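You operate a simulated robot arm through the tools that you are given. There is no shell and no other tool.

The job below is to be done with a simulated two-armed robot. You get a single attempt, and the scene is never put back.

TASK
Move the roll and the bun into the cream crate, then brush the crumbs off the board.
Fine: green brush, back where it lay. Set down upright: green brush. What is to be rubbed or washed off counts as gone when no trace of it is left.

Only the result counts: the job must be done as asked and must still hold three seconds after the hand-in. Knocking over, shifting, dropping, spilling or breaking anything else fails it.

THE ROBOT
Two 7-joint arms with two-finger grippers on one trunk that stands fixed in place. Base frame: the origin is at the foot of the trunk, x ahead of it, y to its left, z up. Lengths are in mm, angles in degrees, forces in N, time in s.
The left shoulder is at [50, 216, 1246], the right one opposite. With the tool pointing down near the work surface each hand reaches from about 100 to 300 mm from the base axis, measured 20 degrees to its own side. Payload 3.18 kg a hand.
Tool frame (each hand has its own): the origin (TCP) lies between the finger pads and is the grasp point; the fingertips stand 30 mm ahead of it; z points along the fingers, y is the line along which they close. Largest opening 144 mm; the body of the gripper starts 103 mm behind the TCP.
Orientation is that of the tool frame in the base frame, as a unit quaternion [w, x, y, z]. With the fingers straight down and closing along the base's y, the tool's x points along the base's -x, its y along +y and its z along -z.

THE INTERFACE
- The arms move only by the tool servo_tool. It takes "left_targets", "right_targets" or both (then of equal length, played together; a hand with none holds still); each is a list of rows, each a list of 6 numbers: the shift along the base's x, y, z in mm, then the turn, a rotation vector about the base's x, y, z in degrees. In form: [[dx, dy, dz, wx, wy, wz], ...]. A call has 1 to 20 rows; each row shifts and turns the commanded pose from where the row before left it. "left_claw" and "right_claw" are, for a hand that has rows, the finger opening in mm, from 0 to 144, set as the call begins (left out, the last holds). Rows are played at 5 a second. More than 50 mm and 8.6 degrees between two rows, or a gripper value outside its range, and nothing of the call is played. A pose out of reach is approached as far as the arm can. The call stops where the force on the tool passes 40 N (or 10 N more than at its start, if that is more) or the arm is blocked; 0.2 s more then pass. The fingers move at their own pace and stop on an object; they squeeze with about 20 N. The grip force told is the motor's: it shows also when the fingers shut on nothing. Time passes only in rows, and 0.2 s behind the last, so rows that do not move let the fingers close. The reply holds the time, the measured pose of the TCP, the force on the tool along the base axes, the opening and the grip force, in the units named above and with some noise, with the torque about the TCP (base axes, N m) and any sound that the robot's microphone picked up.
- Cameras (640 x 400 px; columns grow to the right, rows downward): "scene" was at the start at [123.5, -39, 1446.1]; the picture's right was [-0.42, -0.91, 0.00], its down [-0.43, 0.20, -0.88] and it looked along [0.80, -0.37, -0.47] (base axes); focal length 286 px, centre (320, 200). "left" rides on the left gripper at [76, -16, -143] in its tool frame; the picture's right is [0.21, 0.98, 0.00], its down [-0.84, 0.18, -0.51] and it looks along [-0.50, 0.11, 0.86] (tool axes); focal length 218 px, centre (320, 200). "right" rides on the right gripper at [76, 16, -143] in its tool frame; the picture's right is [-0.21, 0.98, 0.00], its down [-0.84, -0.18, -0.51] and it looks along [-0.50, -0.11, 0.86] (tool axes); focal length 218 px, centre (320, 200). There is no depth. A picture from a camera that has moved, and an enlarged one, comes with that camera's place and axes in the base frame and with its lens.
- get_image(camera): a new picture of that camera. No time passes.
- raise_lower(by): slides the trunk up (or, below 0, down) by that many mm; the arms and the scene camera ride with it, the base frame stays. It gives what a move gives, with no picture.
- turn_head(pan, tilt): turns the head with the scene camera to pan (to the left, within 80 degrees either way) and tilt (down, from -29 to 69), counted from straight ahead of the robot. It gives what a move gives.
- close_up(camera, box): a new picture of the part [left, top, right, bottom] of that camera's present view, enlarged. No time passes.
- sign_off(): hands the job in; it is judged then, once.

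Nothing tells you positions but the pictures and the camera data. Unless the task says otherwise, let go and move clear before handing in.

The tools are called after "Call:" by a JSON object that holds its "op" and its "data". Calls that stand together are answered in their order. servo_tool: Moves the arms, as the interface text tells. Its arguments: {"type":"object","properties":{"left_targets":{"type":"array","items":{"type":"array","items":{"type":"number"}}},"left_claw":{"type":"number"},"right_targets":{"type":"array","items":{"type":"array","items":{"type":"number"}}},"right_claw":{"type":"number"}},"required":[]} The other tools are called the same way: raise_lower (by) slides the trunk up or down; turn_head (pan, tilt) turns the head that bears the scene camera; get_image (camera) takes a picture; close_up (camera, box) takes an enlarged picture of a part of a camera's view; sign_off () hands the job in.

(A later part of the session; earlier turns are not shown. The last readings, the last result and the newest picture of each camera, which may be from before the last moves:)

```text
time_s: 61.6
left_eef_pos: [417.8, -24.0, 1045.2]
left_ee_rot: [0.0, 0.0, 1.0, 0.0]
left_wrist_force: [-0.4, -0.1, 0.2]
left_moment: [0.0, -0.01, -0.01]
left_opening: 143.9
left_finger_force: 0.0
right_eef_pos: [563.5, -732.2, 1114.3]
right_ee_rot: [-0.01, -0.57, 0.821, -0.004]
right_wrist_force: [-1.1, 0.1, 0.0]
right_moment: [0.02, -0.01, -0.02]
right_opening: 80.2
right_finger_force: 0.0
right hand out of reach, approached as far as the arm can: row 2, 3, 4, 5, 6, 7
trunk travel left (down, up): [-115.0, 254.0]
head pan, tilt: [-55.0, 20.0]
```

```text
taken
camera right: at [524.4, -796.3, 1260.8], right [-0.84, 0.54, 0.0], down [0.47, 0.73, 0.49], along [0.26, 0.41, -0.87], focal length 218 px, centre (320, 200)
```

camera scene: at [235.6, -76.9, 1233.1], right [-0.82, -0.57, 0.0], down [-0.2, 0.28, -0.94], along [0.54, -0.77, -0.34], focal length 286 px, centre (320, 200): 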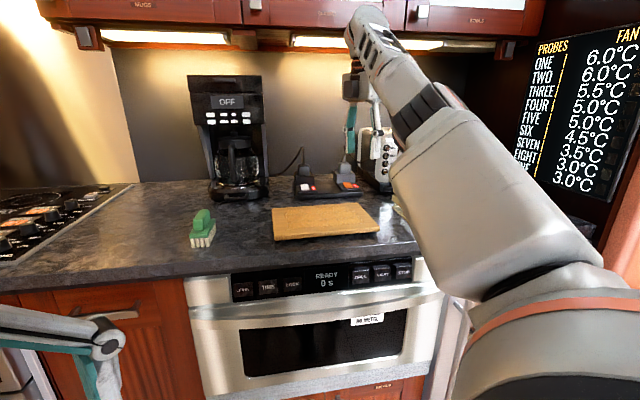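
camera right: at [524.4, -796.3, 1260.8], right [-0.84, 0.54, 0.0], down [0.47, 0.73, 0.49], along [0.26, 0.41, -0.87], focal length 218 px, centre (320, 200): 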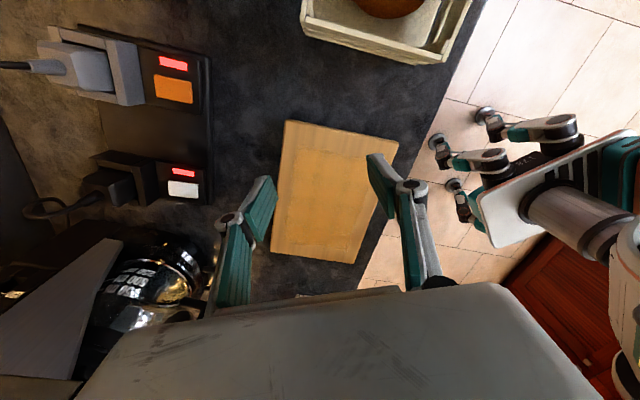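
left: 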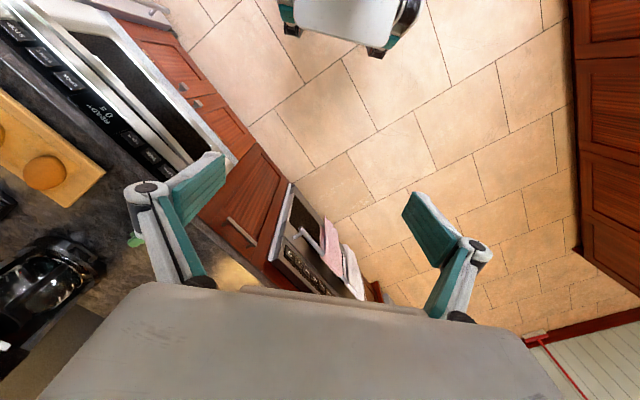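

The arm is simply stretched out straight here. I'll raise the trunk by 100 mm to gain reach, then bring the hand closer and continue the turn.

Call:
{"op": "servo_tool", "data": {"right_targets": [[-15, 30, 0, 0, 0, 0], [-15, 30, 0, 0, 0, 0], [-15, 30, 0, 0, 0, 0], [-15, 30, 0, 0, 0, 0], [0, 0, 0, 0, 0, 0]]}}

Call:
{"op": "raise_lower", "data": {"by": 100}}

Call:
{"op": "servo_tool", "data": {"right_targets": [[0, 0, -25, 0, 0, 7], [0, 0, -25, 0, 0, 7], [0, 0, -25, 0, 0, 7], [0, 0, -15, 0, 0, 7], [0, 0, 0, 0, 0, 7], [0, 0, 0, 0, 0, 7], [0, 0, 0, 0, 0, 7], [0, 0, 0, 0, 0, 7], [0, 0, 0, 0, 0, 7], [0, 0, 0, 0, 0, 0]]}}

Call:
{"op": "get_image", "data": {"camera": "scene"}}

```text
time_s: 62.8
left_eef_pos: [418.0, -22.4, 1045.7]
left_ee_rot: [-0.001, -0.001, 1.0, -0.001]
left_wrist_force: [1.9, -0.1, 0.3]
left_moment: [0.0, 0.0, -0.04]
left_opening: 143.9
left_finger_force: 0.1
right_eef_pos: [568.7, -718.2, 1132.6]
right_ee_rot: [-0.009, -0.57, 0.822, -0.005]
right_wrist_force: [0.5, 0.4, 0.1]
right_moment: [0.0, 0.0, -0.01]
right_opening: 79.9
right_finger_force: 0.1
right hand out of reach, approached as far as the arm can: row 1, 2, 3, 4
trunk travel left (down, up): [-115.0, 254.0]
head pan, tilt: [-55.0, 20.0]
```

```text
time_s: 64.2
left_eef_pos: [419.8, -23.6, 1145.2]
left_ee_rot: [-0.002, -0.001, 1.0, -0.001]
left_wrist_force: [0.3, -0.2, 0.1]
left_moment: [-0.01, 0.03, 0.01]
left_opening: 144.0
left_finger_force: 0.0
right_eef_pos: [455.3, -717.3, 1363.1]
right_ee_rot: [0.118, -0.562, 0.814, -0.093]
right_wrist_force: [0.5, 0.6, -0.2]
right_moment: [-0.01, 0.04, -0.04]
right_opening: 80.0
right_finger_force: 0.2
trunk travel left (down, up): [-215.0, 154.0]
head pan, tilt: [-55.0, 20.0]
```

```text
time_s: 66.4
left_eef_pos: [419.3, -23.4, 1145.3]
left_ee_rot: [-0.001, -0.002, 1.0, 0.0]
left_wrist_force: [0.4, -1.1, 0.7]
left_moment: [-0.01, 0.03, 0.03]
left_opening: 143.9
left_finger_force: 0.1
right_eef_pos: [449.3, -712.1, 1269.8]
right_ee_rot: [-0.15, 0.904, -0.399, 0.019]
right_wrist_force: [0.4, 0.6, 0.1]
right_moment: [-0.01, 0.0, -0.03]
right_opening: 80.0
right_finger_force: 0.1
right hand out of reach, approached as far as the arm can: row 9
trunk travel left (down, up): [-215.0, 154.0]
head pan, tilt: [-55.0, 20.0]
```

```text
taken
camera scene: at [138.0, -77.1, 1346.0], right [-0.82, -0.57, 0.0], down [-0.2, 0.28, -0.94], along [0.54, -0.77, -0.34], focal length 286 px, centre (320, 200)
```

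scene: 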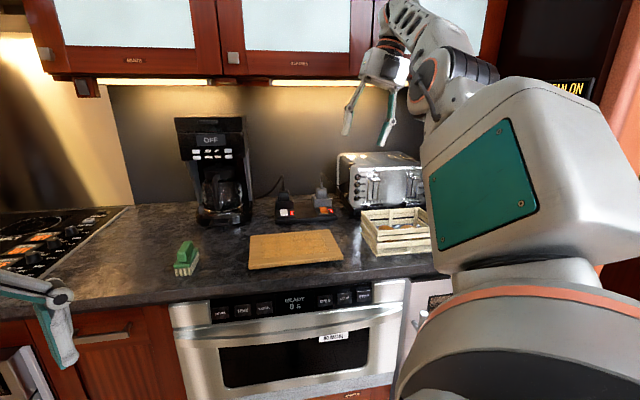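

Raising carried the shoulders back, because the torso folds, so lower is actually better for reach. The yaw did reach about +132° though. I'll remove the leftover tilt and bring the hand nearer.

Call:
{"op": "servo_tool", "data": {"right_targets": [[0, 20, 0, -5, 3, 0], [0, 20, 0, -5, 3, 0], [0, 20, 0, -5, 3, 0], [0, 30, 0, 0, 0, 0], [0, 30, 0, 0, 0, 0], [0, 0, 0, 0, 0, 0]]}}

Call:
{"op": "get_image", "data": {"camera": "scene"}}

```text
time_s: 67.8
left_eef_pos: [417.7, -24.4, 1145.4]
left_ee_rot: [0.0, 0.0, 1.0, -0.001]
left_wrist_force: [-0.4, -0.2, -0.5]
left_moment: [0.04, -0.03, 0.0]
left_opening: 144.0
left_finger_force: 0.0
right_eef_pos: [451.1, -592.5, 1269.0]
right_ee_rot: [0.0, 0.915, -0.404, -0.001]
right_wrist_force: [-0.6, -0.4, 0.2]
right_moment: [0.01, -0.01, -0.01]
right_opening: 80.0
right_finger_force: 0.1
trunk travel left (down, up): [-215.0, 154.0]
head pan, tilt: [-55.0, 20.0]
```

```text
taken
camera scene: at [137.6, -77.5, 1346.0], right [-0.82, -0.57, 0.0], down [-0.2, 0.28, -0.94], along [0.54, -0.77, -0.34], focal length 286 px, centre (320, 200)
```

scene: 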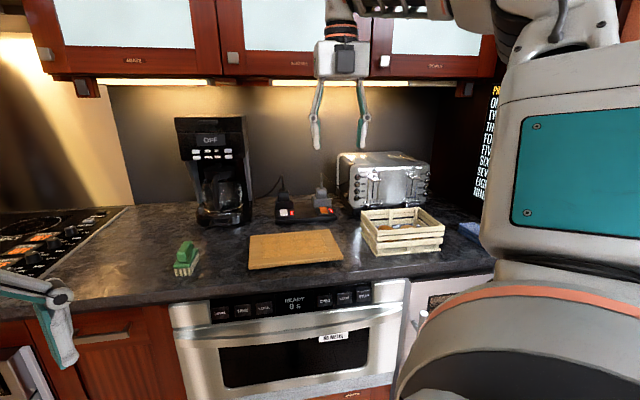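

The hand now points straight down at yaw +132°, with its closing line across the brush's width. Lowering the trunk by 150 mm to bring the shoulders forward.

Call:
{"op": "raise_lower", "data": {"by": -150}}

Call:
{"op": "get_image", "data": {"camera": "scene"}}

```text
time_s: 69.5
left_eef_pos: [426.4, -22.1, 992.8]
left_ee_rot: [-0.007, -0.013, 1.0, -0.002]
left_wrist_force: [-1.2, 0.0, 0.1]
left_moment: [0.03, -0.06, 0.03]
left_opening: 143.9
left_finger_force: 0.0
right_eef_pos: [448.8, -592.7, 1120.3]
right_ee_rot: [0.001, 0.914, -0.405, 0.0]
right_wrist_force: [-0.9, -0.3, -0.3]
right_moment: [0.01, -0.01, 0.0]
right_opening: 79.9
right_finger_force: 0.1
trunk travel left (down, up): [-65.0, 304.0]
head pan, tilt: [-55.0, 20.0]
```

```text
taken
camera scene: at [296.3, -71.2, 1183.0], right [-0.76, -0.65, 0.0], down [-0.12, 0.14, -0.98], along [0.64, -0.75, -0.18], focal length 286 px, centre (320, 200)
```

scene: 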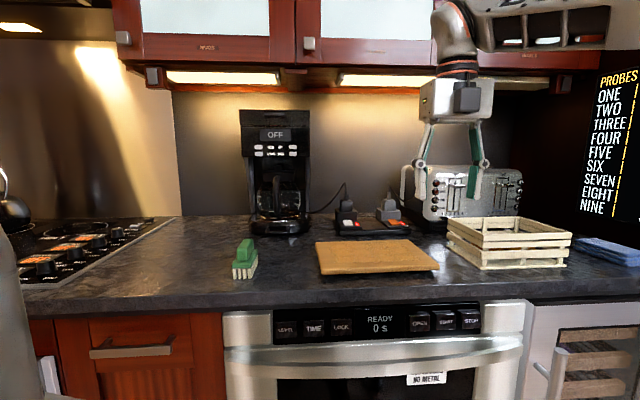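

The head camera's orientation got pushed off – the head is likely touching the left wrist. I'll raise a bit, move the left arm out to its own side, and then check.

Call:
{"op": "raise_lower", "data": {"by": 50}}

Call:
{"op": "servo_tool", "data": {"left_targets": [[5, 40, 0, 0, 0, 0], [5, 40, 0, 0, 0, 0], [5, 40, 0, 0, 0, 0], [5, 40, 0, 0, 0, 0], [5, 40, 0, 0, 0, 0], [5, 40, 0, 0, 0, 0], [0, 0, 0, 0, 0, 0]]}}

Call:
{"op": "get_image", "data": {"camera": "scene"}}

Call:
{"op": "get_image", "data": {"camera": "left"}}

```text
time_s: 70.4
left_eef_pos: [420.1, -23.3, 1044.1]
left_ee_rot: [-0.001, 0.0, 1.0, 0.0]
left_wrist_force: [0.4, 0.3, 0.3]
left_moment: [0.02, 0.02, 0.0]
left_opening: 143.9
left_finger_force: 0.1
right_eef_pos: [452.0, -592.4, 1167.7]
right_ee_rot: [0.001, 0.914, -0.405, -0.003]
right_wrist_force: [1.0, 0.2, -0.7]
right_moment: [-0.01, 0.06, 0.0]
right_opening: 80.0
right_finger_force: 0.1
trunk travel left (down, up): [-115.0, 254.0]
head pan, tilt: [-55.0, 20.0]
```

```text
time_s: 72.0
left_eef_pos: [448.0, 216.4, 1046.1]
left_ee_rot: [0.0, -0.001, 1.0, -0.001]
left_wrist_force: [-0.2, -0.8, -0.4]
left_moment: [0.05, 0.0, 0.03]
left_opening: 144.1
left_finger_force: 0.2
right_eef_pos: [449.4, -592.0, 1168.9]
right_ee_rot: [0.0, 0.915, -0.404, -0.001]
right_wrist_force: [0.4, 0.1, 0.2]
right_moment: [0.02, 0.02, -0.03]
right_opening: 80.2
right_finger_force: 0.2
trunk travel left (down, up): [-115.0, 254.0]
head pan, tilt: [-55.0, 20.0]
```

```text
taken
camera scene: at [235.6, -77.1, 1233.0], right [-0.82, -0.57, 0.0], down [-0.2, 0.28, -0.94], along [0.54, -0.77, -0.34], focal length 286 px, centre (320, 200)
```

scene: 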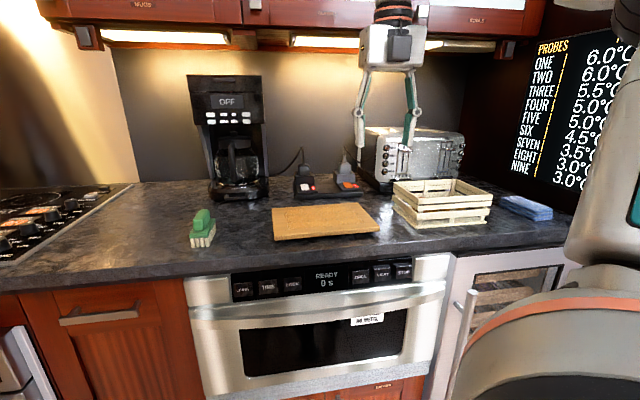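

```text
taken
camera left: at [370.8, 200.4, 1189.0], right [-0.21, 0.98, 0.0], down [0.84, 0.18, 0.51], along [0.5, 0.11, -0.86], focal length 218 px, centre (320, 200)
```

left: 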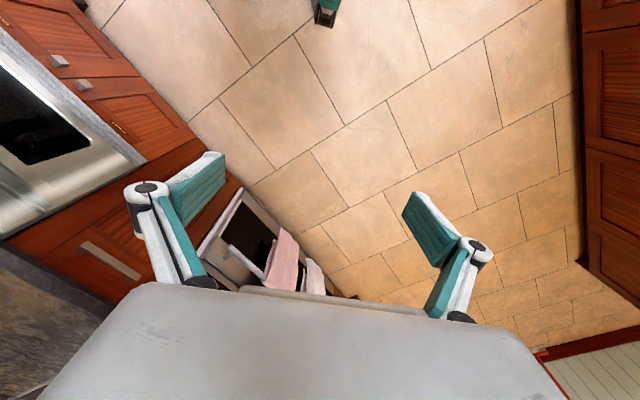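

Left arm is clear and the head is back to normal. Now the right hand goes out toward the brush at safe height.

Call:
{"op": "servo_tool", "data": {"right_targets": [[35, 20, -10, 0, 0, 0], [35, 20, -10, 0, 0, 0], [35, 20, -10, 0, 0, 0], [35, 20, -10, 0, 0, 0], [35, 20, -10, 0, 0, 0], [35, 20, -10, 0, 0, 0], [0, 0, 0, 0, 0, 0]]}}

Call:
{"op": "get_image", "data": {"camera": "scene"}}

Call:
{"op": "get_image", "data": {"camera": "right"}}

```text
time_s: 73.6
left_eef_pos: [445.9, 216.2, 1047.4]
left_ee_rot: [0.001, -0.001, 1.0, 0.0]
left_wrist_force: [-0.5, 0.1, 0.0]
left_moment: [0.0, -0.02, 0.01]
left_opening: 144.1
left_finger_force: 0.1
right_eef_pos: [657.1, -469.3, 1113.2]
right_ee_rot: [0.0, 0.915, -0.404, 0.0]
right_wrist_force: [-0.2, -0.5, -0.4]
right_moment: [0.0, -0.04, -0.02]
right_opening: 80.2
right_finger_force: 0.0
trunk travel left (down, up): [-115.0, 254.0]
head pan, tilt: [-55.0, 20.0]
```

```text
taken
camera scene: at [234.3, -76.6, 1233.7], right [-0.82, -0.57, 0.0], down [-0.2, 0.28, -0.94], along [0.54, -0.77, -0.34], focal length 286 px, centre (320, 200)
```

scene: 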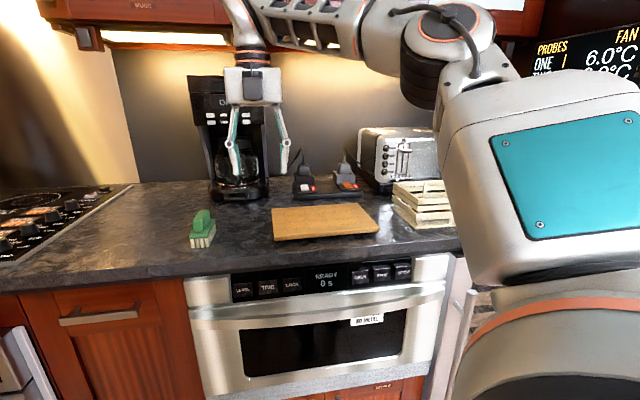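

```text
taken
camera right: at [697.9, -539.4, 1256.4], right [-0.86, -0.5, 0.0], down [-0.43, 0.74, 0.51], along [-0.26, 0.44, -0.86], focal length 218 px, centre (320, 200)
```

right: 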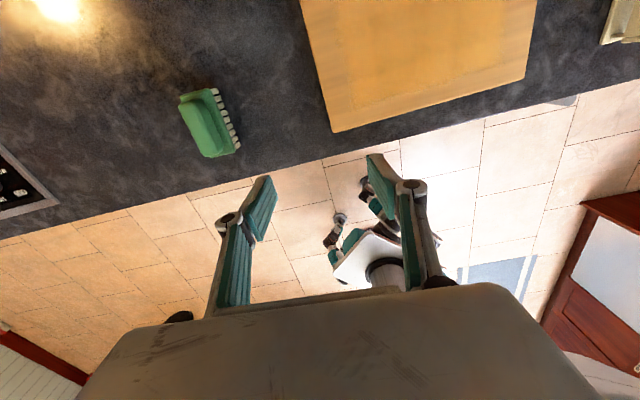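

Reach is fine. The brush is seen at (796,-414). Going over it.

Call:
{"op": "servo_tool", "data": {"right_targets": [[35, 14, -12, 0, 0, 0], [35, 14, -12, 0, 0, 0], [35, 14, -12, 0, 0, 0], [34, 13, -12, 0, 0, 0], [0, 0, 0, 0, 0, 0]]}}

Call:
{"op": "get_image", "data": {"camera": "right"}}

Call:
{"op": "close_up", "data": {"camera": "scene", "box": [150, 130, 270, 260]}}

```text
time_s: 74.8
left_eef_pos: [446.7, 216.7, 1047.7]
left_ee_rot: [0.001, 0.0, 1.0, -0.001]
left_wrist_force: [-0.1, 0.7, -0.4]
left_moment: [0.02, -0.02, 0.02]
left_opening: 144.3
left_finger_force: 0.0
right_eef_pos: [723.4, -442.2, 1080.2]
right_ee_rot: [0.0, 0.915, -0.404, 0.0]
right_wrist_force: [0.0, 0.1, -0.6]
right_moment: [0.05, 0.04, -0.03]
right_opening: 80.2
right_finger_force: 0.1
right hand out of reach, approached as far as the arm can: row 2, 3, 4
trunk travel left (down, up): [-115.0, 254.0]
head pan, tilt: [-55.0, 20.0]
```

```text
taken
camera right: at [762.5, -510.4, 1223.8], right [-0.86, -0.5, 0.0], down [-0.43, 0.74, 0.51], along [-0.25, 0.44, -0.86], focal length 218 px, centre (320, 200)
```

right: 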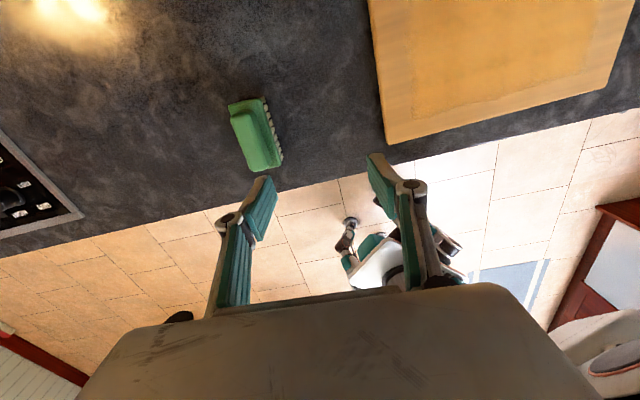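

```text
3.08 times, centred on (210, 195) of scene
camera zoom: at [235.1, -77.2, 1233.5], right [-0.82, -0.57, 0.0], down [-0.2, 0.28, -0.94], along [0.54, -0.77, -0.34], focal length 879 px, centre (658, 215)
```

zoom: 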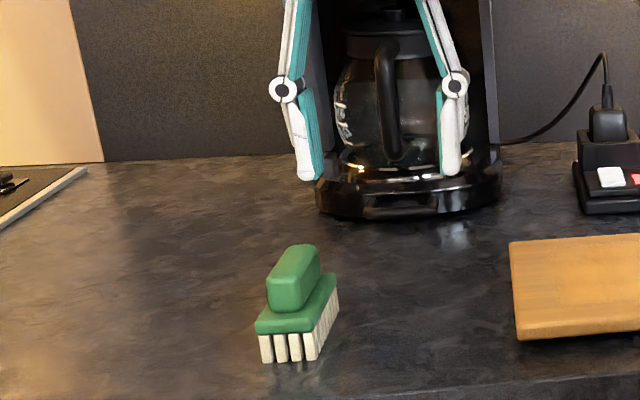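

Call:
{"op": "get_image", "data": {"camera": "scene"}}

Call:
{"op": "servo_tool", "data": {"right_targets": [[0, 0, -15, 0, 0, 0], [0, 0, -15, 0, 0, 0], [10, 4, 0, 0, 0, 0], [10, 4, 0, 0, 0, 0], [10, 4, 0, 0, 0, 0], [0, 0, 0, 0, 0, 0]]}}

```text
taken
camera scene: at [235.1, -77.2, 1233.5], right [-0.82, -0.57, 0.0], down [-0.2, 0.28, -0.94], along [0.54, -0.77, -0.34], focal length 286 px, centre (320, 200)
```

scene: 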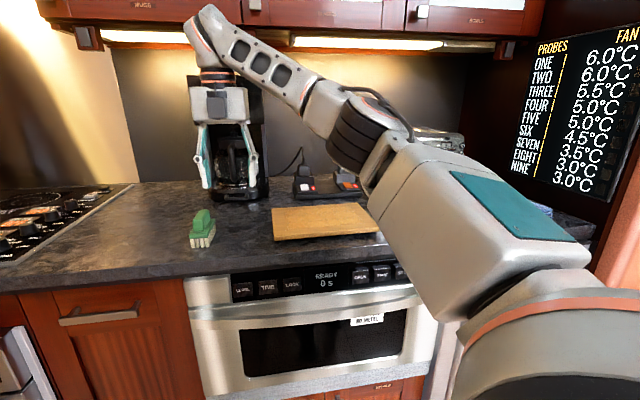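

```text
time_s: 76.2
left_eef_pos: [447.4, 216.5, 1046.6]
left_ee_rot: [0.0, -0.001, 1.0, -0.002]
left_wrist_force: [0.5, 0.1, -0.3]
left_moment: [-0.06, 0.04, -0.01]
left_opening: 143.9
left_finger_force: 0.1
right_eef_pos: [739.6, -437.9, 1044.6]
right_ee_rot: [0.001, 0.915, -0.403, 0.001]
right_wrist_force: [-0.2, -0.5, -0.8]
right_moment: [-0.01, 0.0, 0.04]
right_opening: 80.1
right_finger_force: 0.1
right hand out of reach, approached as far as the arm can: row 4, 5
trunk travel left (down, up): [-115.0, 254.0]
head pan, tilt: [-55.0, 20.0]
```

The arm is straight, so length is the limit; tilting the fingers outward about the closing axis will pull the wrist back. Trying ~20° tilt.

Call:
{"op": "servo_tool", "data": {"right_targets": [[-5, -2, 0, -5.1, -4.7, 0], [0, 0, 0, -5.1, -4.7, 0], [0, 0, 0, -5.1, -4.7, 0], [0, 0, 0, 0, 0, 0]]}}

Call:
{"op": "get_image", "data": {"camera": "scene"}}

```text
time_s: 77.2
left_eef_pos: [447.6, 217.1, 1045.1]
left_ee_rot: [0.0, -0.001, 1.0, -0.001]
left_wrist_force: [0.9, 0.4, -1.2]
left_moment: [-0.03, 0.02, -0.01]
left_opening: 144.0
left_finger_force: 0.1
right_eef_pos: [734.7, -441.0, 1045.5]
right_ee_rot: [0.074, 0.899, -0.399, 0.164]
right_wrist_force: [-0.1, 0.5, 0.0]
right_moment: [-0.03, 0.02, 0.01]
right_opening: 79.9
right_finger_force: 0.0
trunk travel left (down, up): [-115.0, 254.0]
head pan, tilt: [-55.0, 20.0]
```

```text
taken
camera scene: at [236.0, -77.0, 1232.9], right [-0.82, -0.57, 0.0], down [-0.2, 0.28, -0.94], along [0.54, -0.77, -0.34], focal length 286 px, centre (320, 200)
```

scene: 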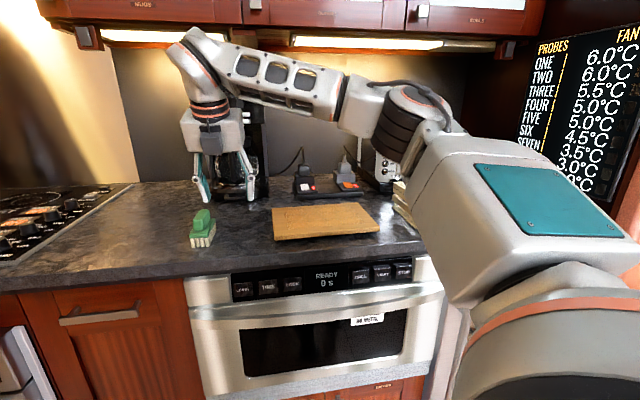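

Tilt works and gives slack. Moving over the brush now.

Call:
{"op": "servo_tool", "data": {"right_targets": [[21, 9, 0, 0, 0, 0], [21, 9, 0, 0, 0, 0], [20, 10, 0, 0, 0, 0], [0, 0, 0, 0, 0, 0]]}}

Call:
{"op": "get_image", "data": {"camera": "right"}}

Call:
{"op": "close_up", "data": {"camera": "scene", "box": [150, 130, 270, 260]}}

```text
time_s: 78.2
left_eef_pos: [446.4, 216.3, 1046.9]
left_ee_rot: [0.0, -0.001, 1.0, -0.002]
left_wrist_force: [0.4, 0.7, 0.0]
left_moment: [0.01, 0.03, 0.01]
left_opening: 144.0
left_finger_force: 0.1
right_eef_pos: [784.2, -417.2, 1047.7]
right_ee_rot: [0.071, 0.899, -0.398, 0.167]
right_wrist_force: [-0.1, 0.2, -0.2]
right_moment: [0.02, 0.03, -0.02]
right_opening: 80.1
right_finger_force: 0.1
right hand out of reach, approached as far as the arm can: row 3
trunk travel left (down, up): [-115.0, 254.0]
head pan, tilt: [-55.0, 20.0]
```

```text
taken
camera right: at [787.3, -445.0, 1209.3], right [-0.86, -0.51, -0.08], down [-0.52, 0.84, 0.18], along [-0.03, 0.19, -0.98], focal length 218 px, centre (320, 200)
```

right: 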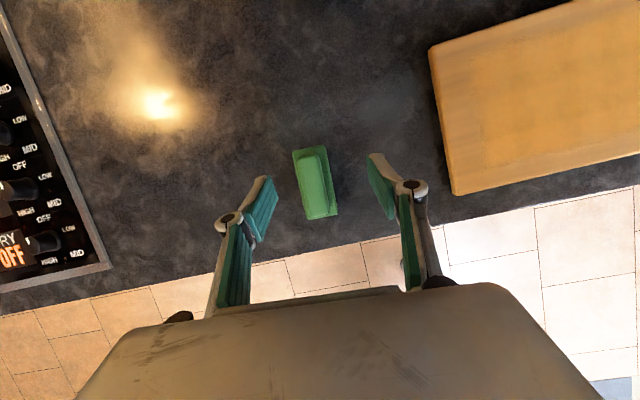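

```text
3.08 times, centred on (210, 195) of scene
camera zoom: at [234.9, -76.9, 1233.6], right [-0.82, -0.57, 0.0], down [-0.2, 0.28, -0.94], along [0.54, -0.77, -0.34], focal length 879 px, centre (658, 215)
```

zoom: 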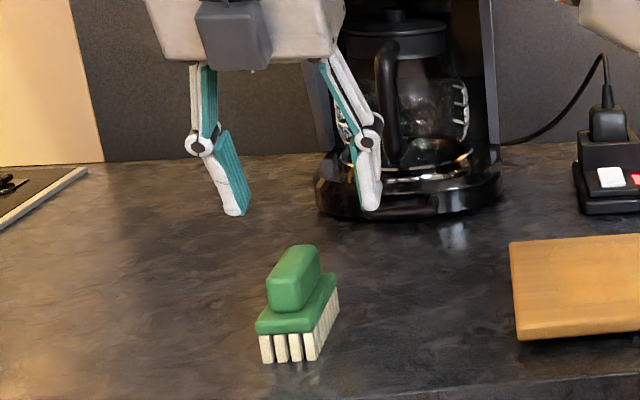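

Call:
{"op": "close_up", "data": {"camera": "right", "box": [260, 120, 380, 240]}}

```text
3.33 times, centred on (320, 180) of right
camera zoom: at [787.3, -445.0, 1209.3], right [-0.86, -0.51, -0.08], down [-0.52, 0.84, 0.18], along [-0.03, 0.19, -0.98], focal length 728 px, centre (320, 267)
```

zoom: 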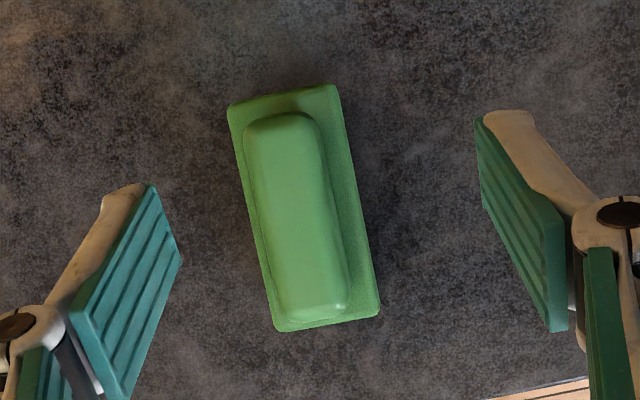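

The brush sits at (795,-410), width axis within 2° of my closing line, handle 23 mm wide between z≈955 and 979, counter at z≈918. I'll descend with the opening at 60 mm so the tips end just above the brush plate.

Call:
{"op": "servo_tool", "data": {"right_targets": [[0, 0, -15, 0, 0, 0], [2, 5, -10, 0, 0, 0], [2, 5, -8, 0, 0, 0], [1, 3, -7, 0, 0, 0], [0, 0, 0, 0, 0, 0]], "right_claw": 64}}

Call:
{"op": "close_up", "data": {"camera": "right", "box": [240, 120, 400, 260]}}

Call:
{"op": "close_up", "data": {"camera": "scene", "box": [150, 170, 250, 270]}}

```text
time_s: 79.4
left_eef_pos: [447.5, 218.2, 1046.2]
left_ee_rot: [0.001, -0.001, 1.0, -0.001]
left_wrist_force: [-0.5, -0.7, 0.2]
left_moment: [-0.01, 0.02, 0.0]
left_opening: 144.0
left_finger_force: 0.0
right_eef_pos: [791.1, -403.9, 1005.2]
right_ee_rot: [0.072, 0.9, -0.398, 0.164]
right_wrist_force: [-0.7, 0.0, 0.3]
right_moment: [-0.02, 0.01, 0.0]
right_opening: 64.0
right_finger_force: 0.0
trunk travel left (down, up): [-115.0, 254.0]
head pan, tilt: [-55.0, 20.0]
```

```text
2.86 times, centred on (320, 190) of right
camera zoom: at [792.9, -431.5, 1167.5], right [-0.85, -0.51, -0.07], down [-0.52, 0.84, 0.18], along [-0.03, 0.19, -0.98], focal length 624 px, centre (320, 229)
```

zoom: 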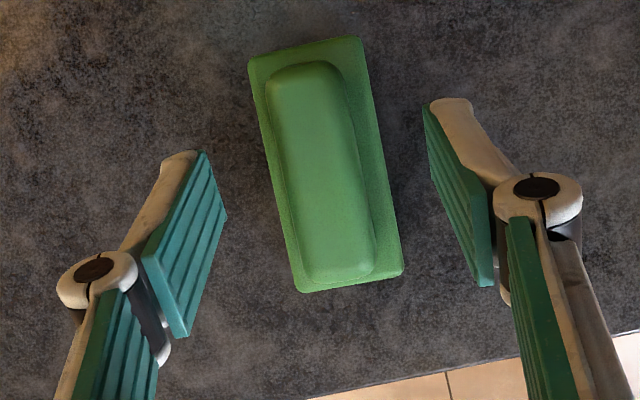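

```text
4.00 times, centred on (200, 220) of scene
camera zoom: at [235.4, -76.8, 1233.2], right [-0.82, -0.57, 0.0], down [-0.2, 0.28, -0.94], along [0.54, -0.77, -0.34], focal length 1142 px, centre (800, 120)
```

zoom: 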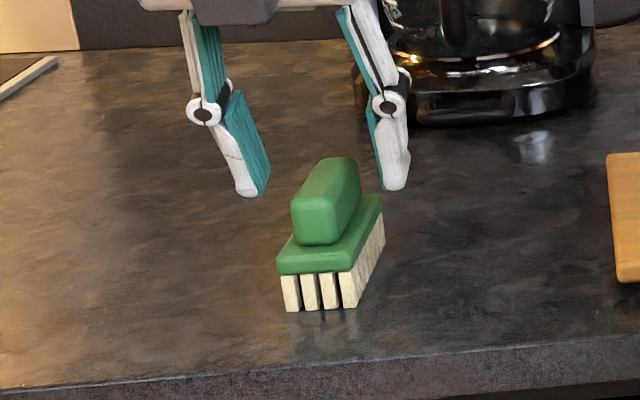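

Lowering 8 mm more and closing on the handle.

Call:
{"op": "servo_tool", "data": {"right_targets": [[-1, 0, -4, 0, 0, 0], [0, 0, -4, 0, 0, 0], [0, 0, 0, 0, 0, 0]]}}

Call:
{"op": "servo_tool", "data": {"right_targets": [[0, 0, 0, 0, 0, 0], [0, 0, 0, 0, 0, 0], [0, 0, 0, 0, 0, 0]], "right_claw": 10}}

Call:
{"op": "close_up", "data": {"camera": "right", "box": [240, 120, 400, 260]}}

Call:
{"op": "close_up", "data": {"camera": "scene", "box": [150, 170, 250, 270]}}

```text
time_s: 80.2
left_eef_pos: [448.3, 216.7, 1046.2]
left_ee_rot: [0.0, -0.001, 1.0, -0.001]
left_wrist_force: [0.3, 0.3, -0.2]
left_moment: [0.03, 0.01, 0.01]
left_opening: 144.1
left_finger_force: 0.1
right_eef_pos: [788.9, -405.2, 999.0]
right_ee_rot: [0.073, 0.9, -0.398, 0.164]
right_wrist_force: [-0.1, 0.1, -0.4]
right_moment: [-0.01, -0.01, 0.01]
right_opening: 63.7
right_finger_force: 0.2
trunk travel left (down, up): [-115.0, 254.0]
head pan, tilt: [-55.0, 20.0]
```

```text
time_s: 81.0
left_eef_pos: [448.0, 217.1, 1046.1]
left_ee_rot: [0.0, -0.002, 1.0, -0.001]
left_wrist_force: [-0.5, -0.4, 0.1]
left_moment: [0.01, -0.02, -0.02]
left_opening: 143.9
left_finger_force: 0.0
right_eef_pos: [790.0, -404.1, 997.8]
right_ee_rot: [0.073, 0.9, -0.398, 0.164]
right_wrist_force: [-0.3, 0.5, 1.0]
right_moment: [-0.04, 0.0, 0.0]
right_opening: 23.6
right_finger_force: 20.1
trunk travel left (down, up): [-115.0, 254.0]
head pan, tilt: [-55.0, 20.0]
```

```text
2.86 times, centred on (320, 190) of right
camera zoom: at [791.6, -431.8, 1159.3], right [-0.85, -0.51, -0.07], down [-0.52, 0.84, 0.18], along [-0.03, 0.19, -0.98], focal length 624 px, centre (320, 229)
```

zoom: 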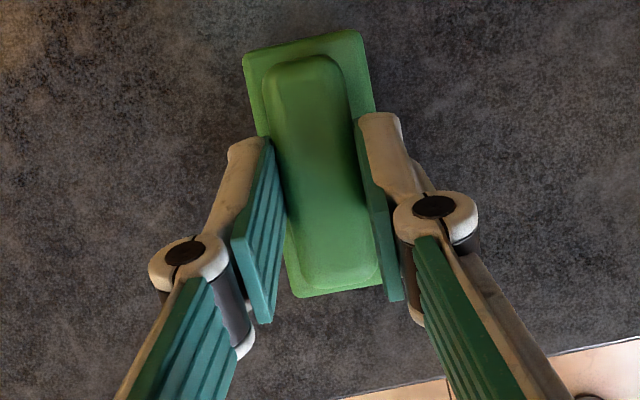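

```text
4.00 times, centred on (200, 220) of scene
camera zoom: at [235.5, -76.8, 1233.1], right [-0.82, -0.57, 0.0], down [-0.2, 0.28, -0.94], along [0.54, -0.77, -0.34], focal length 1142 px, centre (800, 120)
```

zoom: 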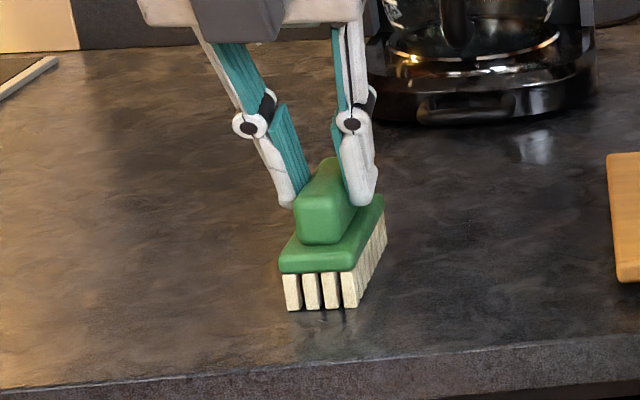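

The brush is gripped at 23.6 mm; its resting TCP pose is (790,-404,998). Before lifting, I'll inspect the crumb patch on the board.

Call:
{"op": "close_up", "data": {"camera": "scene", "box": [260, 190, 390, 250]}}

Call:
{"op": "get_image", "data": {"camera": "right"}}

```text
4.92 times, centred on (325, 220) of scene
camera zoom: at [235.5, -76.8, 1233.1], right [-0.82, -0.57, 0.0], down [-0.2, 0.28, -0.94], along [0.54, -0.77, -0.34], focal length 1406 px, centre (295, 102)
```

zoom: 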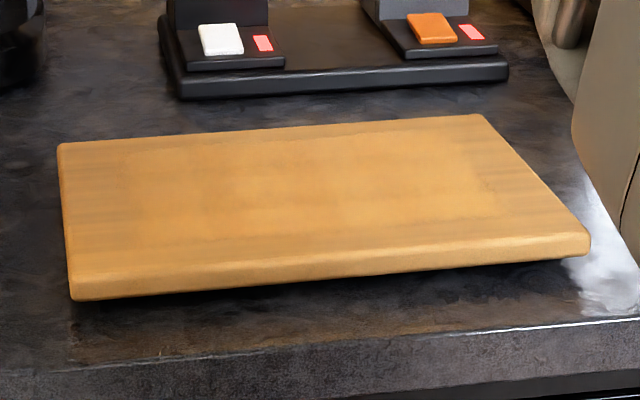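

```text
taken
camera right: at [791.6, -431.8, 1159.3], right [-0.85, -0.51, -0.07], down [-0.52, 0.84, 0.18], along [-0.03, 0.19, -0.98], focal length 218 px, centre (320, 200)
```

right: 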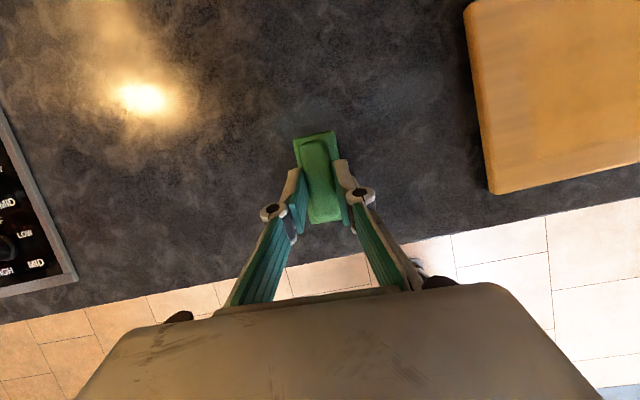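

The crumb patch covers most of the board's middle (about ±93 mm along, ±54 mm across). I'll lift the brush and carry it to the patch's left end.

Call:
{"op": "servo_tool", "data": {"right_targets": [[0, 0, 10, 0, 0, 0], [0, 0, 15, 0, 0, 0], [-10, -10, 15, 0, 0, 0], [-20, -20, 15, 0, 0, 0], [-25, -30, 5, 0, 0, 0], [-25, -30, 0, 0, 0, 0], [-20, -25, 0, 0, 0, 0], [-16, -19, 0, 0, 0, 0], [0, 0, 0, 0, 0, 0]]}}

Call:
{"op": "get_image", "data": {"camera": "right"}}

Call:
{"op": "get_image", "data": {"camera": "scene"}}

```text
time_s: 83.0
left_eef_pos: [448.6, 215.7, 1045.7]
left_ee_rot: [0.0, -0.001, 1.0, -0.001]
left_wrist_force: [-0.4, -0.3, -0.4]
left_moment: [-0.03, -0.02, 0.01]
left_opening: 144.2
left_finger_force: 0.0
right_eef_pos: [674.1, -538.1, 1057.2]
right_ee_rot: [0.072, 0.9, -0.398, 0.164]
right_wrist_force: [-0.1, 0.1, -0.1]
right_moment: [0.01, -0.01, -0.04]
right_opening: 23.4
right_finger_force: 20.3
trunk travel left (down, up): [-115.0, 254.0]
head pan, tilt: [-55.0, 20.0]
```

```text
taken
camera right: at [676.3, -566.4, 1218.3], right [-0.86, -0.51, -0.07], down [-0.52, 0.84, 0.18], along [-0.03, 0.19, -0.98], focal length 218 px, centre (320, 200)
```

right: 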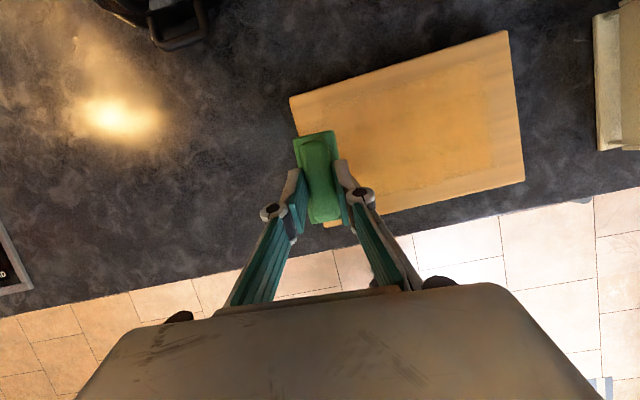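

```text
taken
camera scene: at [235.9, -76.9, 1232.9], right [-0.82, -0.57, 0.0], down [-0.2, 0.28, -0.94], along [0.54, -0.77, -0.34], focal length 286 px, centre (320, 200)
```

scene: 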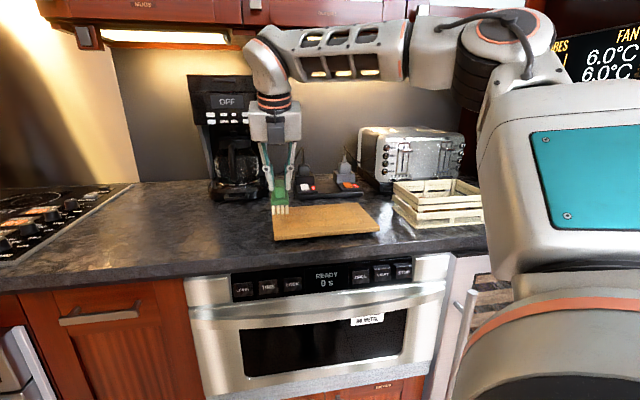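

Brush is over the left end. Lowering close to the board, then feeling for contact.

Call:
{"op": "servo_tool", "data": {"right_targets": [[-3, -3, -18, 0, 0, 0], [0, 0, -14, 0, 0, 0], [0, 0, -4, 0, 0, 0], [0, 0, 0, 0, 0, 0]]}}

Call:
{"op": "servo_tool", "data": {"right_targets": [[0, 0, -2, 0, 0, 0], [0, 0, 0, 0, 0, 0]]}}

Call:
{"op": "servo_tool", "data": {"right_targets": [[0, 0, -2, 0, 0, 0], [0, 0, 0, 0, 0, 0]]}}

Call:
{"op": "close_up", "data": {"camera": "scene", "box": [240, 150, 390, 250]}}

```text
time_s: 84.0
left_eef_pos: [447.9, 215.8, 1047.4]
left_ee_rot: [0.0, -0.001, 1.0, -0.001]
left_wrist_force: [-0.3, 0.2, -1.0]
left_moment: [-0.01, -0.01, 0.02]
left_opening: 144.2
left_finger_force: 0.0
right_eef_pos: [670.8, -540.0, 1021.2]
right_ee_rot: [0.072, 0.9, -0.398, 0.164]
right_wrist_force: [0.2, 0.6, -0.8]
right_moment: [0.0, 0.0, 0.02]
right_opening: 23.4
right_finger_force: 19.7
trunk travel left (down, up): [-115.0, 254.0]
head pan, tilt: [-55.0, 20.0]
```

```text
time_s: 84.6
left_eef_pos: [447.6, 217.5, 1045.9]
left_ee_rot: [0.0, -0.001, 1.0, 0.0]
left_wrist_force: [-0.3, 0.8, 0.1]
left_moment: [-0.01, -0.02, 0.01]
left_opening: 144.3
left_finger_force: 0.1
right_eef_pos: [670.8, -542.0, 1019.1]
right_ee_rot: [0.073, 0.899, -0.399, 0.164]
right_wrist_force: [-0.3, 0.1, -1.0]
right_moment: [0.01, 0.01, 0.01]
right_opening: 23.4
right_finger_force: 19.8
trunk travel left (down, up): [-115.0, 254.0]
head pan, tilt: [-55.0, 20.0]
```

```text
time_s: 85.2
left_eef_pos: [447.1, 217.0, 1047.0]
left_ee_rot: [-0.001, -0.001, 1.0, -0.001]
left_wrist_force: [0.0, 0.2, -0.6]
left_moment: [0.01, -0.01, -0.01]
left_opening: 144.0
left_finger_force: 0.1
right_eef_pos: [669.6, -539.8, 1019.8]
right_ee_rot: [0.072, 0.899, -0.398, 0.166]
right_wrist_force: [1.1, -0.7, 4.6]
right_moment: [0.06, 0.17, -0.02]
right_opening: 23.5
right_finger_force: 19.5
trunk travel left (down, up): [-115.0, 254.0]
head pan, tilt: [-55.0, 20.0]
```

```text
4.00 times, centred on (315, 200) of scene
camera zoom: at [235.1, -76.6, 1233.4], right [-0.82, -0.57, 0.0], down [-0.2, 0.28, -0.94], along [0.54, -0.77, -0.34], focal length 1142 px, centre (340, 200)
```

zoom: 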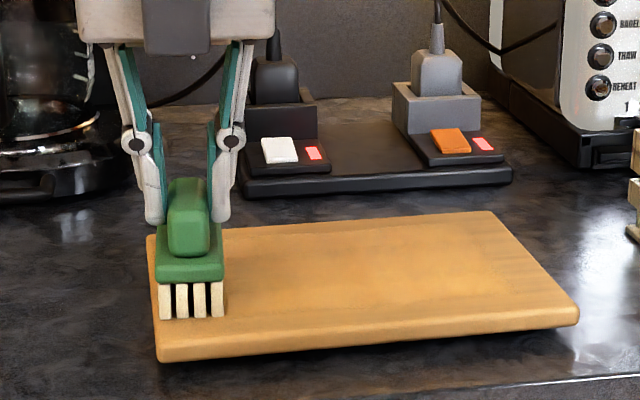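

Light contact (≈5 N). Sweeping the near half of the board toward its right end.

Call:
{"op": "servo_tool", "data": {"right_targets": [[-8.4, -8.5, -1, 0, 0, 0], [-8.4, -8.5, 0, 0, 0, 0], [-8.4, -8.5, 0, 0, 0, 0], [-8.4, -8.5, 0, 0, 0, 0]]}}

Call:
{"op": "close_up", "data": {"camera": "scene", "box": [240, 150, 390, 250]}}

```text
time_s: 86.2
left_eef_pos: [447.8, 217.3, 1047.7]
left_ee_rot: [0.001, -0.001, 1.0, -0.002]
left_wrist_force: [0.3, -0.1, -0.3]
left_moment: [-0.03, 0.03, 0.01]
left_opening: 144.1
left_finger_force: 0.0
right_eef_pos: [637.0, -575.3, 1018.8]
right_ee_rot: [0.073, 0.899, -0.398, 0.166]
right_wrist_force: [2.5, 2.4, 12.3]
right_moment: [0.11, 0.0, 0.0]
right_opening: 23.6
right_finger_force: 19.7
trunk travel left (down, up): [-115.0, 254.0]
head pan, tilt: [-55.0, 20.0]
```

```text
4.00 times, centred on (315, 200) of scene
camera zoom: at [234.8, -75.8, 1233.5], right [-0.82, -0.57, 0.0], down [-0.2, 0.28, -0.94], along [0.54, -0.77, -0.34], focal length 1142 px, centre (340, 200)
```

zoom: 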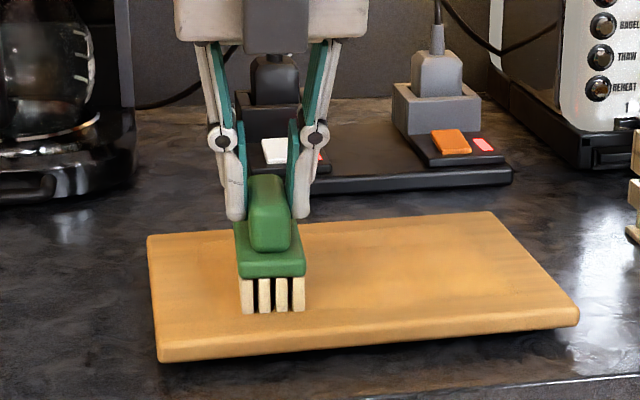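

Board stays put. Continuing the stroke.

Call:
{"op": "servo_tool", "data": {"right_targets": [[-8.4, -8.5, 0.5, 0, 0, 0], [-8.4, -8.5, 0, 0, 0, 0], [-8.4, -8.5, 0, 0, 0, 0], [-8.4, -8.5, 0, 0, 0, 0], [-8.4, -8.5, 0, 0, 0, 0], [-8.4, -8.5, 0, 0, 0, 0], [-8.4, -8.5, 0, 0, 0, 0], [-8.4, -8.5, 0, 0, 0, 0], [-8.4, -8.5, 0, 0, 0, 0], [-8.4, -8.5, 0, 0, 0, 0], [-8.4, -8.5, 0, 0, 0, 0], [-8.4, -8.5, 0, 0, 0, 0]]}}

Call:
{"op": "close_up", "data": {"camera": "scene", "box": [240, 150, 390, 250]}}

Call:
{"op": "get_image", "data": {"camera": "right"}}

```text
time_s: 88.8
left_eef_pos: [447.0, 217.8, 1046.1]
left_ee_rot: [0.001, -0.001, 1.0, -0.002]
left_wrist_force: [0.1, -0.5, 0.7]
left_moment: [-0.01, 0.0, 0.02]
left_opening: 144.2
left_finger_force: 0.0
right_eef_pos: [535.8, -676.4, 1018.5]
right_ee_rot: [0.073, 0.9, -0.398, 0.165]
right_wrist_force: [1.1, 3.0, 11.4]
right_moment: [0.0, -0.16, 0.03]
right_opening: 23.3
right_finger_force: 20.1
trunk travel left (down, up): [-115.0, 254.0]
head pan, tilt: [-55.0, 20.0]
```

```text
4.00 times, centred on (315, 200) of scene
camera zoom: at [235.0, -75.7, 1233.4], right [-0.82, -0.57, 0.0], down [-0.2, 0.28, -0.94], along [0.54, -0.77, -0.34], focal length 1142 px, centre (340, 200)
```

zoom: 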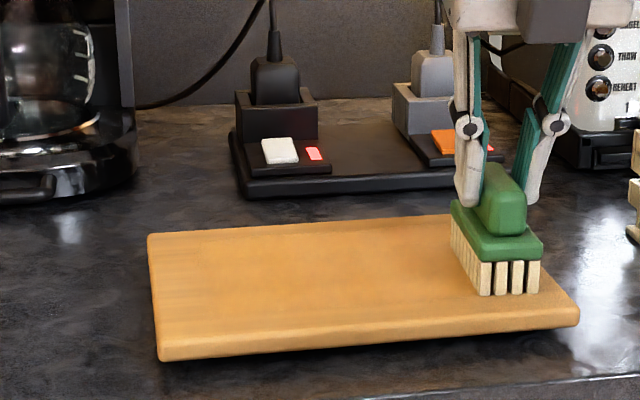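

```text
taken
camera right: at [537.9, -703.7, 1180.2], right [-0.85, -0.51, -0.07], down [-0.52, 0.84, 0.18], along [-0.03, 0.19, -0.98], focal length 218 px, centre (320, 200)
```

right: 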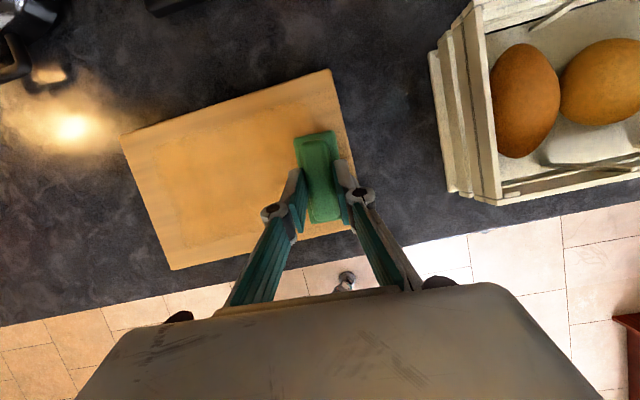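

Call:
{"op": "close_up", "data": {"camera": "right", "box": [110, 60, 360, 280]}}

Call:
{"op": "close_up", "data": {"camera": "scene", "box": [265, 195, 355, 245]}}

```text
1.82 times, centred on (235, 170) of right
camera zoom: at [537.9, -703.7, 1180.2], right [-0.85, -0.51, -0.07], down [-0.52, 0.84, 0.18], along [-0.03, 0.19, -0.98], focal length 397 px, centre (474, 254)
```

zoom: 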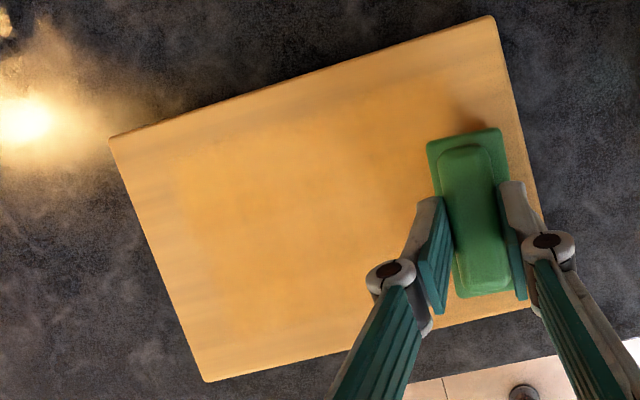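

```text
7.11 times, centred on (310, 220) of scene
camera zoom: at [235.0, -75.7, 1233.4], right [-0.82, -0.57, 0.0], down [-0.2, 0.28, -0.94], along [0.54, -0.77, -0.34], focal length 2031 px, centre (391, 58)
```

zoom: 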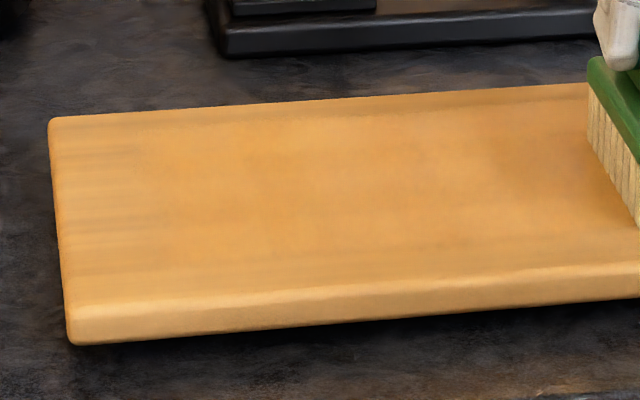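

The patch still seems faintly visible in the swept half. I'll lift and look at the board unobstructed.

Call:
{"op": "servo_tool", "data": {"right_targets": [[0, 0, 15, 0, 0, 0], [0, 10, 25, 0, 0, 0], [0, 35, 25, 0, 0, 0], [-5, 45, 10, 0, 0, 0], [-5, 45, 5, 0, 0, 0], [0, 20, 0, 0, 0, 0], [0, 0, 0, 0, 0, 0]]}}

Call:
{"op": "get_image", "data": {"camera": "right"}}

Call:
{"op": "close_up", "data": {"camera": "scene", "box": [260, 190, 390, 250]}}

```text
time_s: 90.4
left_eef_pos: [447.9, 217.2, 1046.5]
left_ee_rot: [0.0, -0.001, 1.0, 0.0]
left_wrist_force: [-0.3, 0.2, 0.0]
left_moment: [0.01, 0.01, 0.03]
left_opening: 144.1
left_finger_force: 0.1
right_eef_pos: [526.7, -521.1, 1097.6]
right_ee_rot: [0.072, 0.899, -0.398, 0.164]
right_wrist_force: [-0.7, 0.0, -1.3]
right_moment: [0.04, 0.0, 0.01]
right_opening: 23.2
right_finger_force: 20.7
trunk travel left (down, up): [-115.0, 254.0]
head pan, tilt: [-55.0, 20.0]
```

```text
taken
camera right: at [528.7, -549.5, 1259.5], right [-0.86, -0.51, -0.07], down [-0.52, 0.84, 0.18], along [-0.03, 0.19, -0.98], focal length 218 px, centre (320, 200)
```

right: 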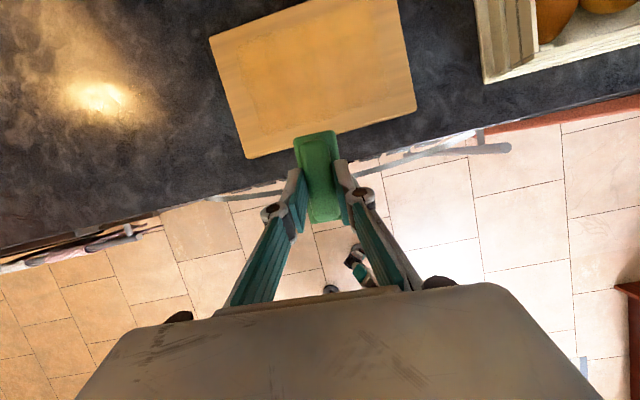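

```text
4.92 times, centred on (325, 220) of scene
camera zoom: at [235.5, -76.9, 1233.1], right [-0.82, -0.57, 0.0], down [-0.2, 0.28, -0.94], along [0.54, -0.77, -0.34], focal length 1406 px, centre (295, 102)
```

zoom: 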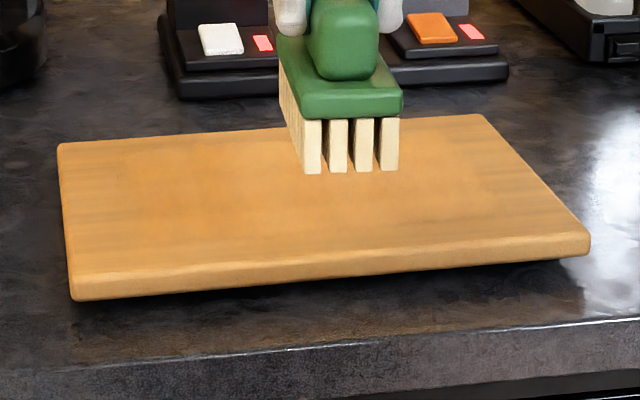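

Call:
{"op": "close_up", "data": {"camera": "right", "box": [200, 0, 430, 165]}}

Call:
{"op": "close_up", "data": {"camera": "scene", "box": [268, 200, 330, 245]}}

Call:
{"op": "close_up", "data": {"camera": "scene", "box": [320, 200, 385, 245]}}

```text
2.42 times, centred on (315, 82) of right
camera zoom: at [528.7, -549.5, 1259.5], right [-0.86, -0.51, -0.07], down [-0.52, 0.84, 0.18], along [-0.03, 0.19, -0.98], focal length 529 px, centre (332, 485)
```

zoom: 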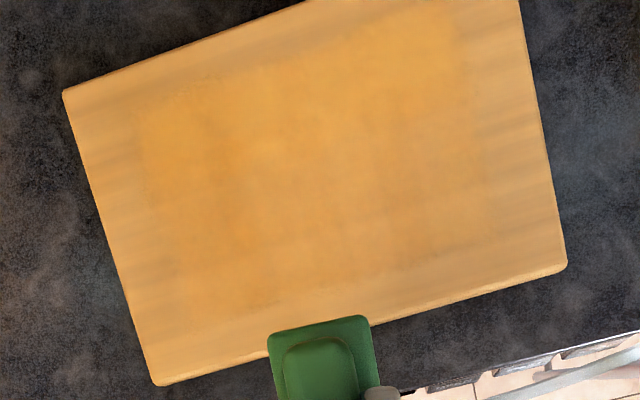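

```text
8.89 times, centred on (299, 222) of scene
camera zoom: at [235.5, -76.9, 1233.1], right [-0.82, -0.57, 0.0], down [-0.2, 0.28, -0.94], along [0.54, -0.77, -0.34], focal length 2538 px, centre (507, 0)
```

zoom: 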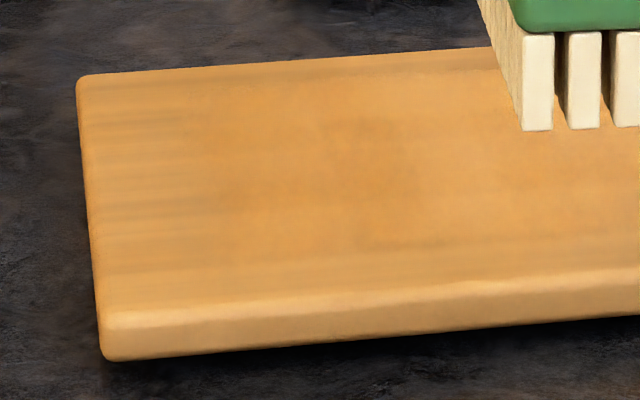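

```text
8.89 times, centred on (352, 222) of scene
camera zoom: at [235.5, -76.9, 1233.1], right [-0.82, -0.57, 0.0], down [-0.2, 0.28, -0.94], along [0.54, -0.77, -0.34], focal length 2538 px, centre (31, 0)
```

zoom: 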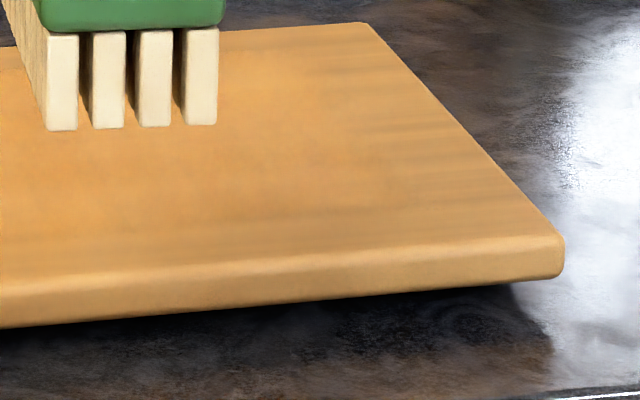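

The swept half has clearly faded but not vanished, so it takes several passes. I'll return and scrub back and forth.

Call:
{"op": "servo_tool", "data": {"right_targets": [[45, -5, -10, 0, 0, 0], [45, -5, -15, 0, 0, 0], [45, -5, -15, 0, 0, 0], [5, -5, -20, 0, 0, 0], [0, 0, -16, 0, 0, 0], [0, 0, 0, 0, 0, 0]]}}

Call:
{"op": "servo_tool", "data": {"right_targets": [[0, 0, -3, 0, 0, 0], [0, 0, -1.5, 0, 0, 0], [0, 0, 0, 0, 0, 0]]}}

```text
time_s: 91.8
left_eef_pos: [447.8, 218.1, 1047.3]
left_ee_rot: [0.0, -0.001, 1.0, -0.001]
left_wrist_force: [-0.5, 0.0, 0.5]
left_moment: [0.02, 0.01, -0.01]
left_opening: 144.0
left_finger_force: 0.1
right_eef_pos: [665.5, -542.0, 1022.1]
right_ee_rot: [0.072, 0.899, -0.398, 0.165]
right_wrist_force: [0.3, 0.1, -0.6]
right_moment: [0.01, 0.0, 0.01]
right_opening: 23.6
right_finger_force: 20.0
trunk travel left (down, up): [-115.0, 254.0]
head pan, tilt: [-55.0, 20.0]
```

```text
time_s: 92.6
left_eef_pos: [447.9, 216.8, 1046.5]
left_ee_rot: [0.001, -0.001, 1.0, -0.001]
left_wrist_force: [0.1, -0.1, 0.7]
left_moment: [-0.02, 0.04, 0.0]
left_opening: 143.9
left_finger_force: 0.0
right_eef_pos: [666.8, -542.0, 1018.8]
right_ee_rot: [0.073, 0.899, -0.398, 0.165]
right_wrist_force: [0.5, -0.7, 4.8]
right_moment: [-0.09, 0.01, 0.0]
right_opening: 23.2
right_finger_force: 20.0
trunk travel left (down, up): [-115.0, 254.0]
head pan, tilt: [-55.0, 20.0]
```

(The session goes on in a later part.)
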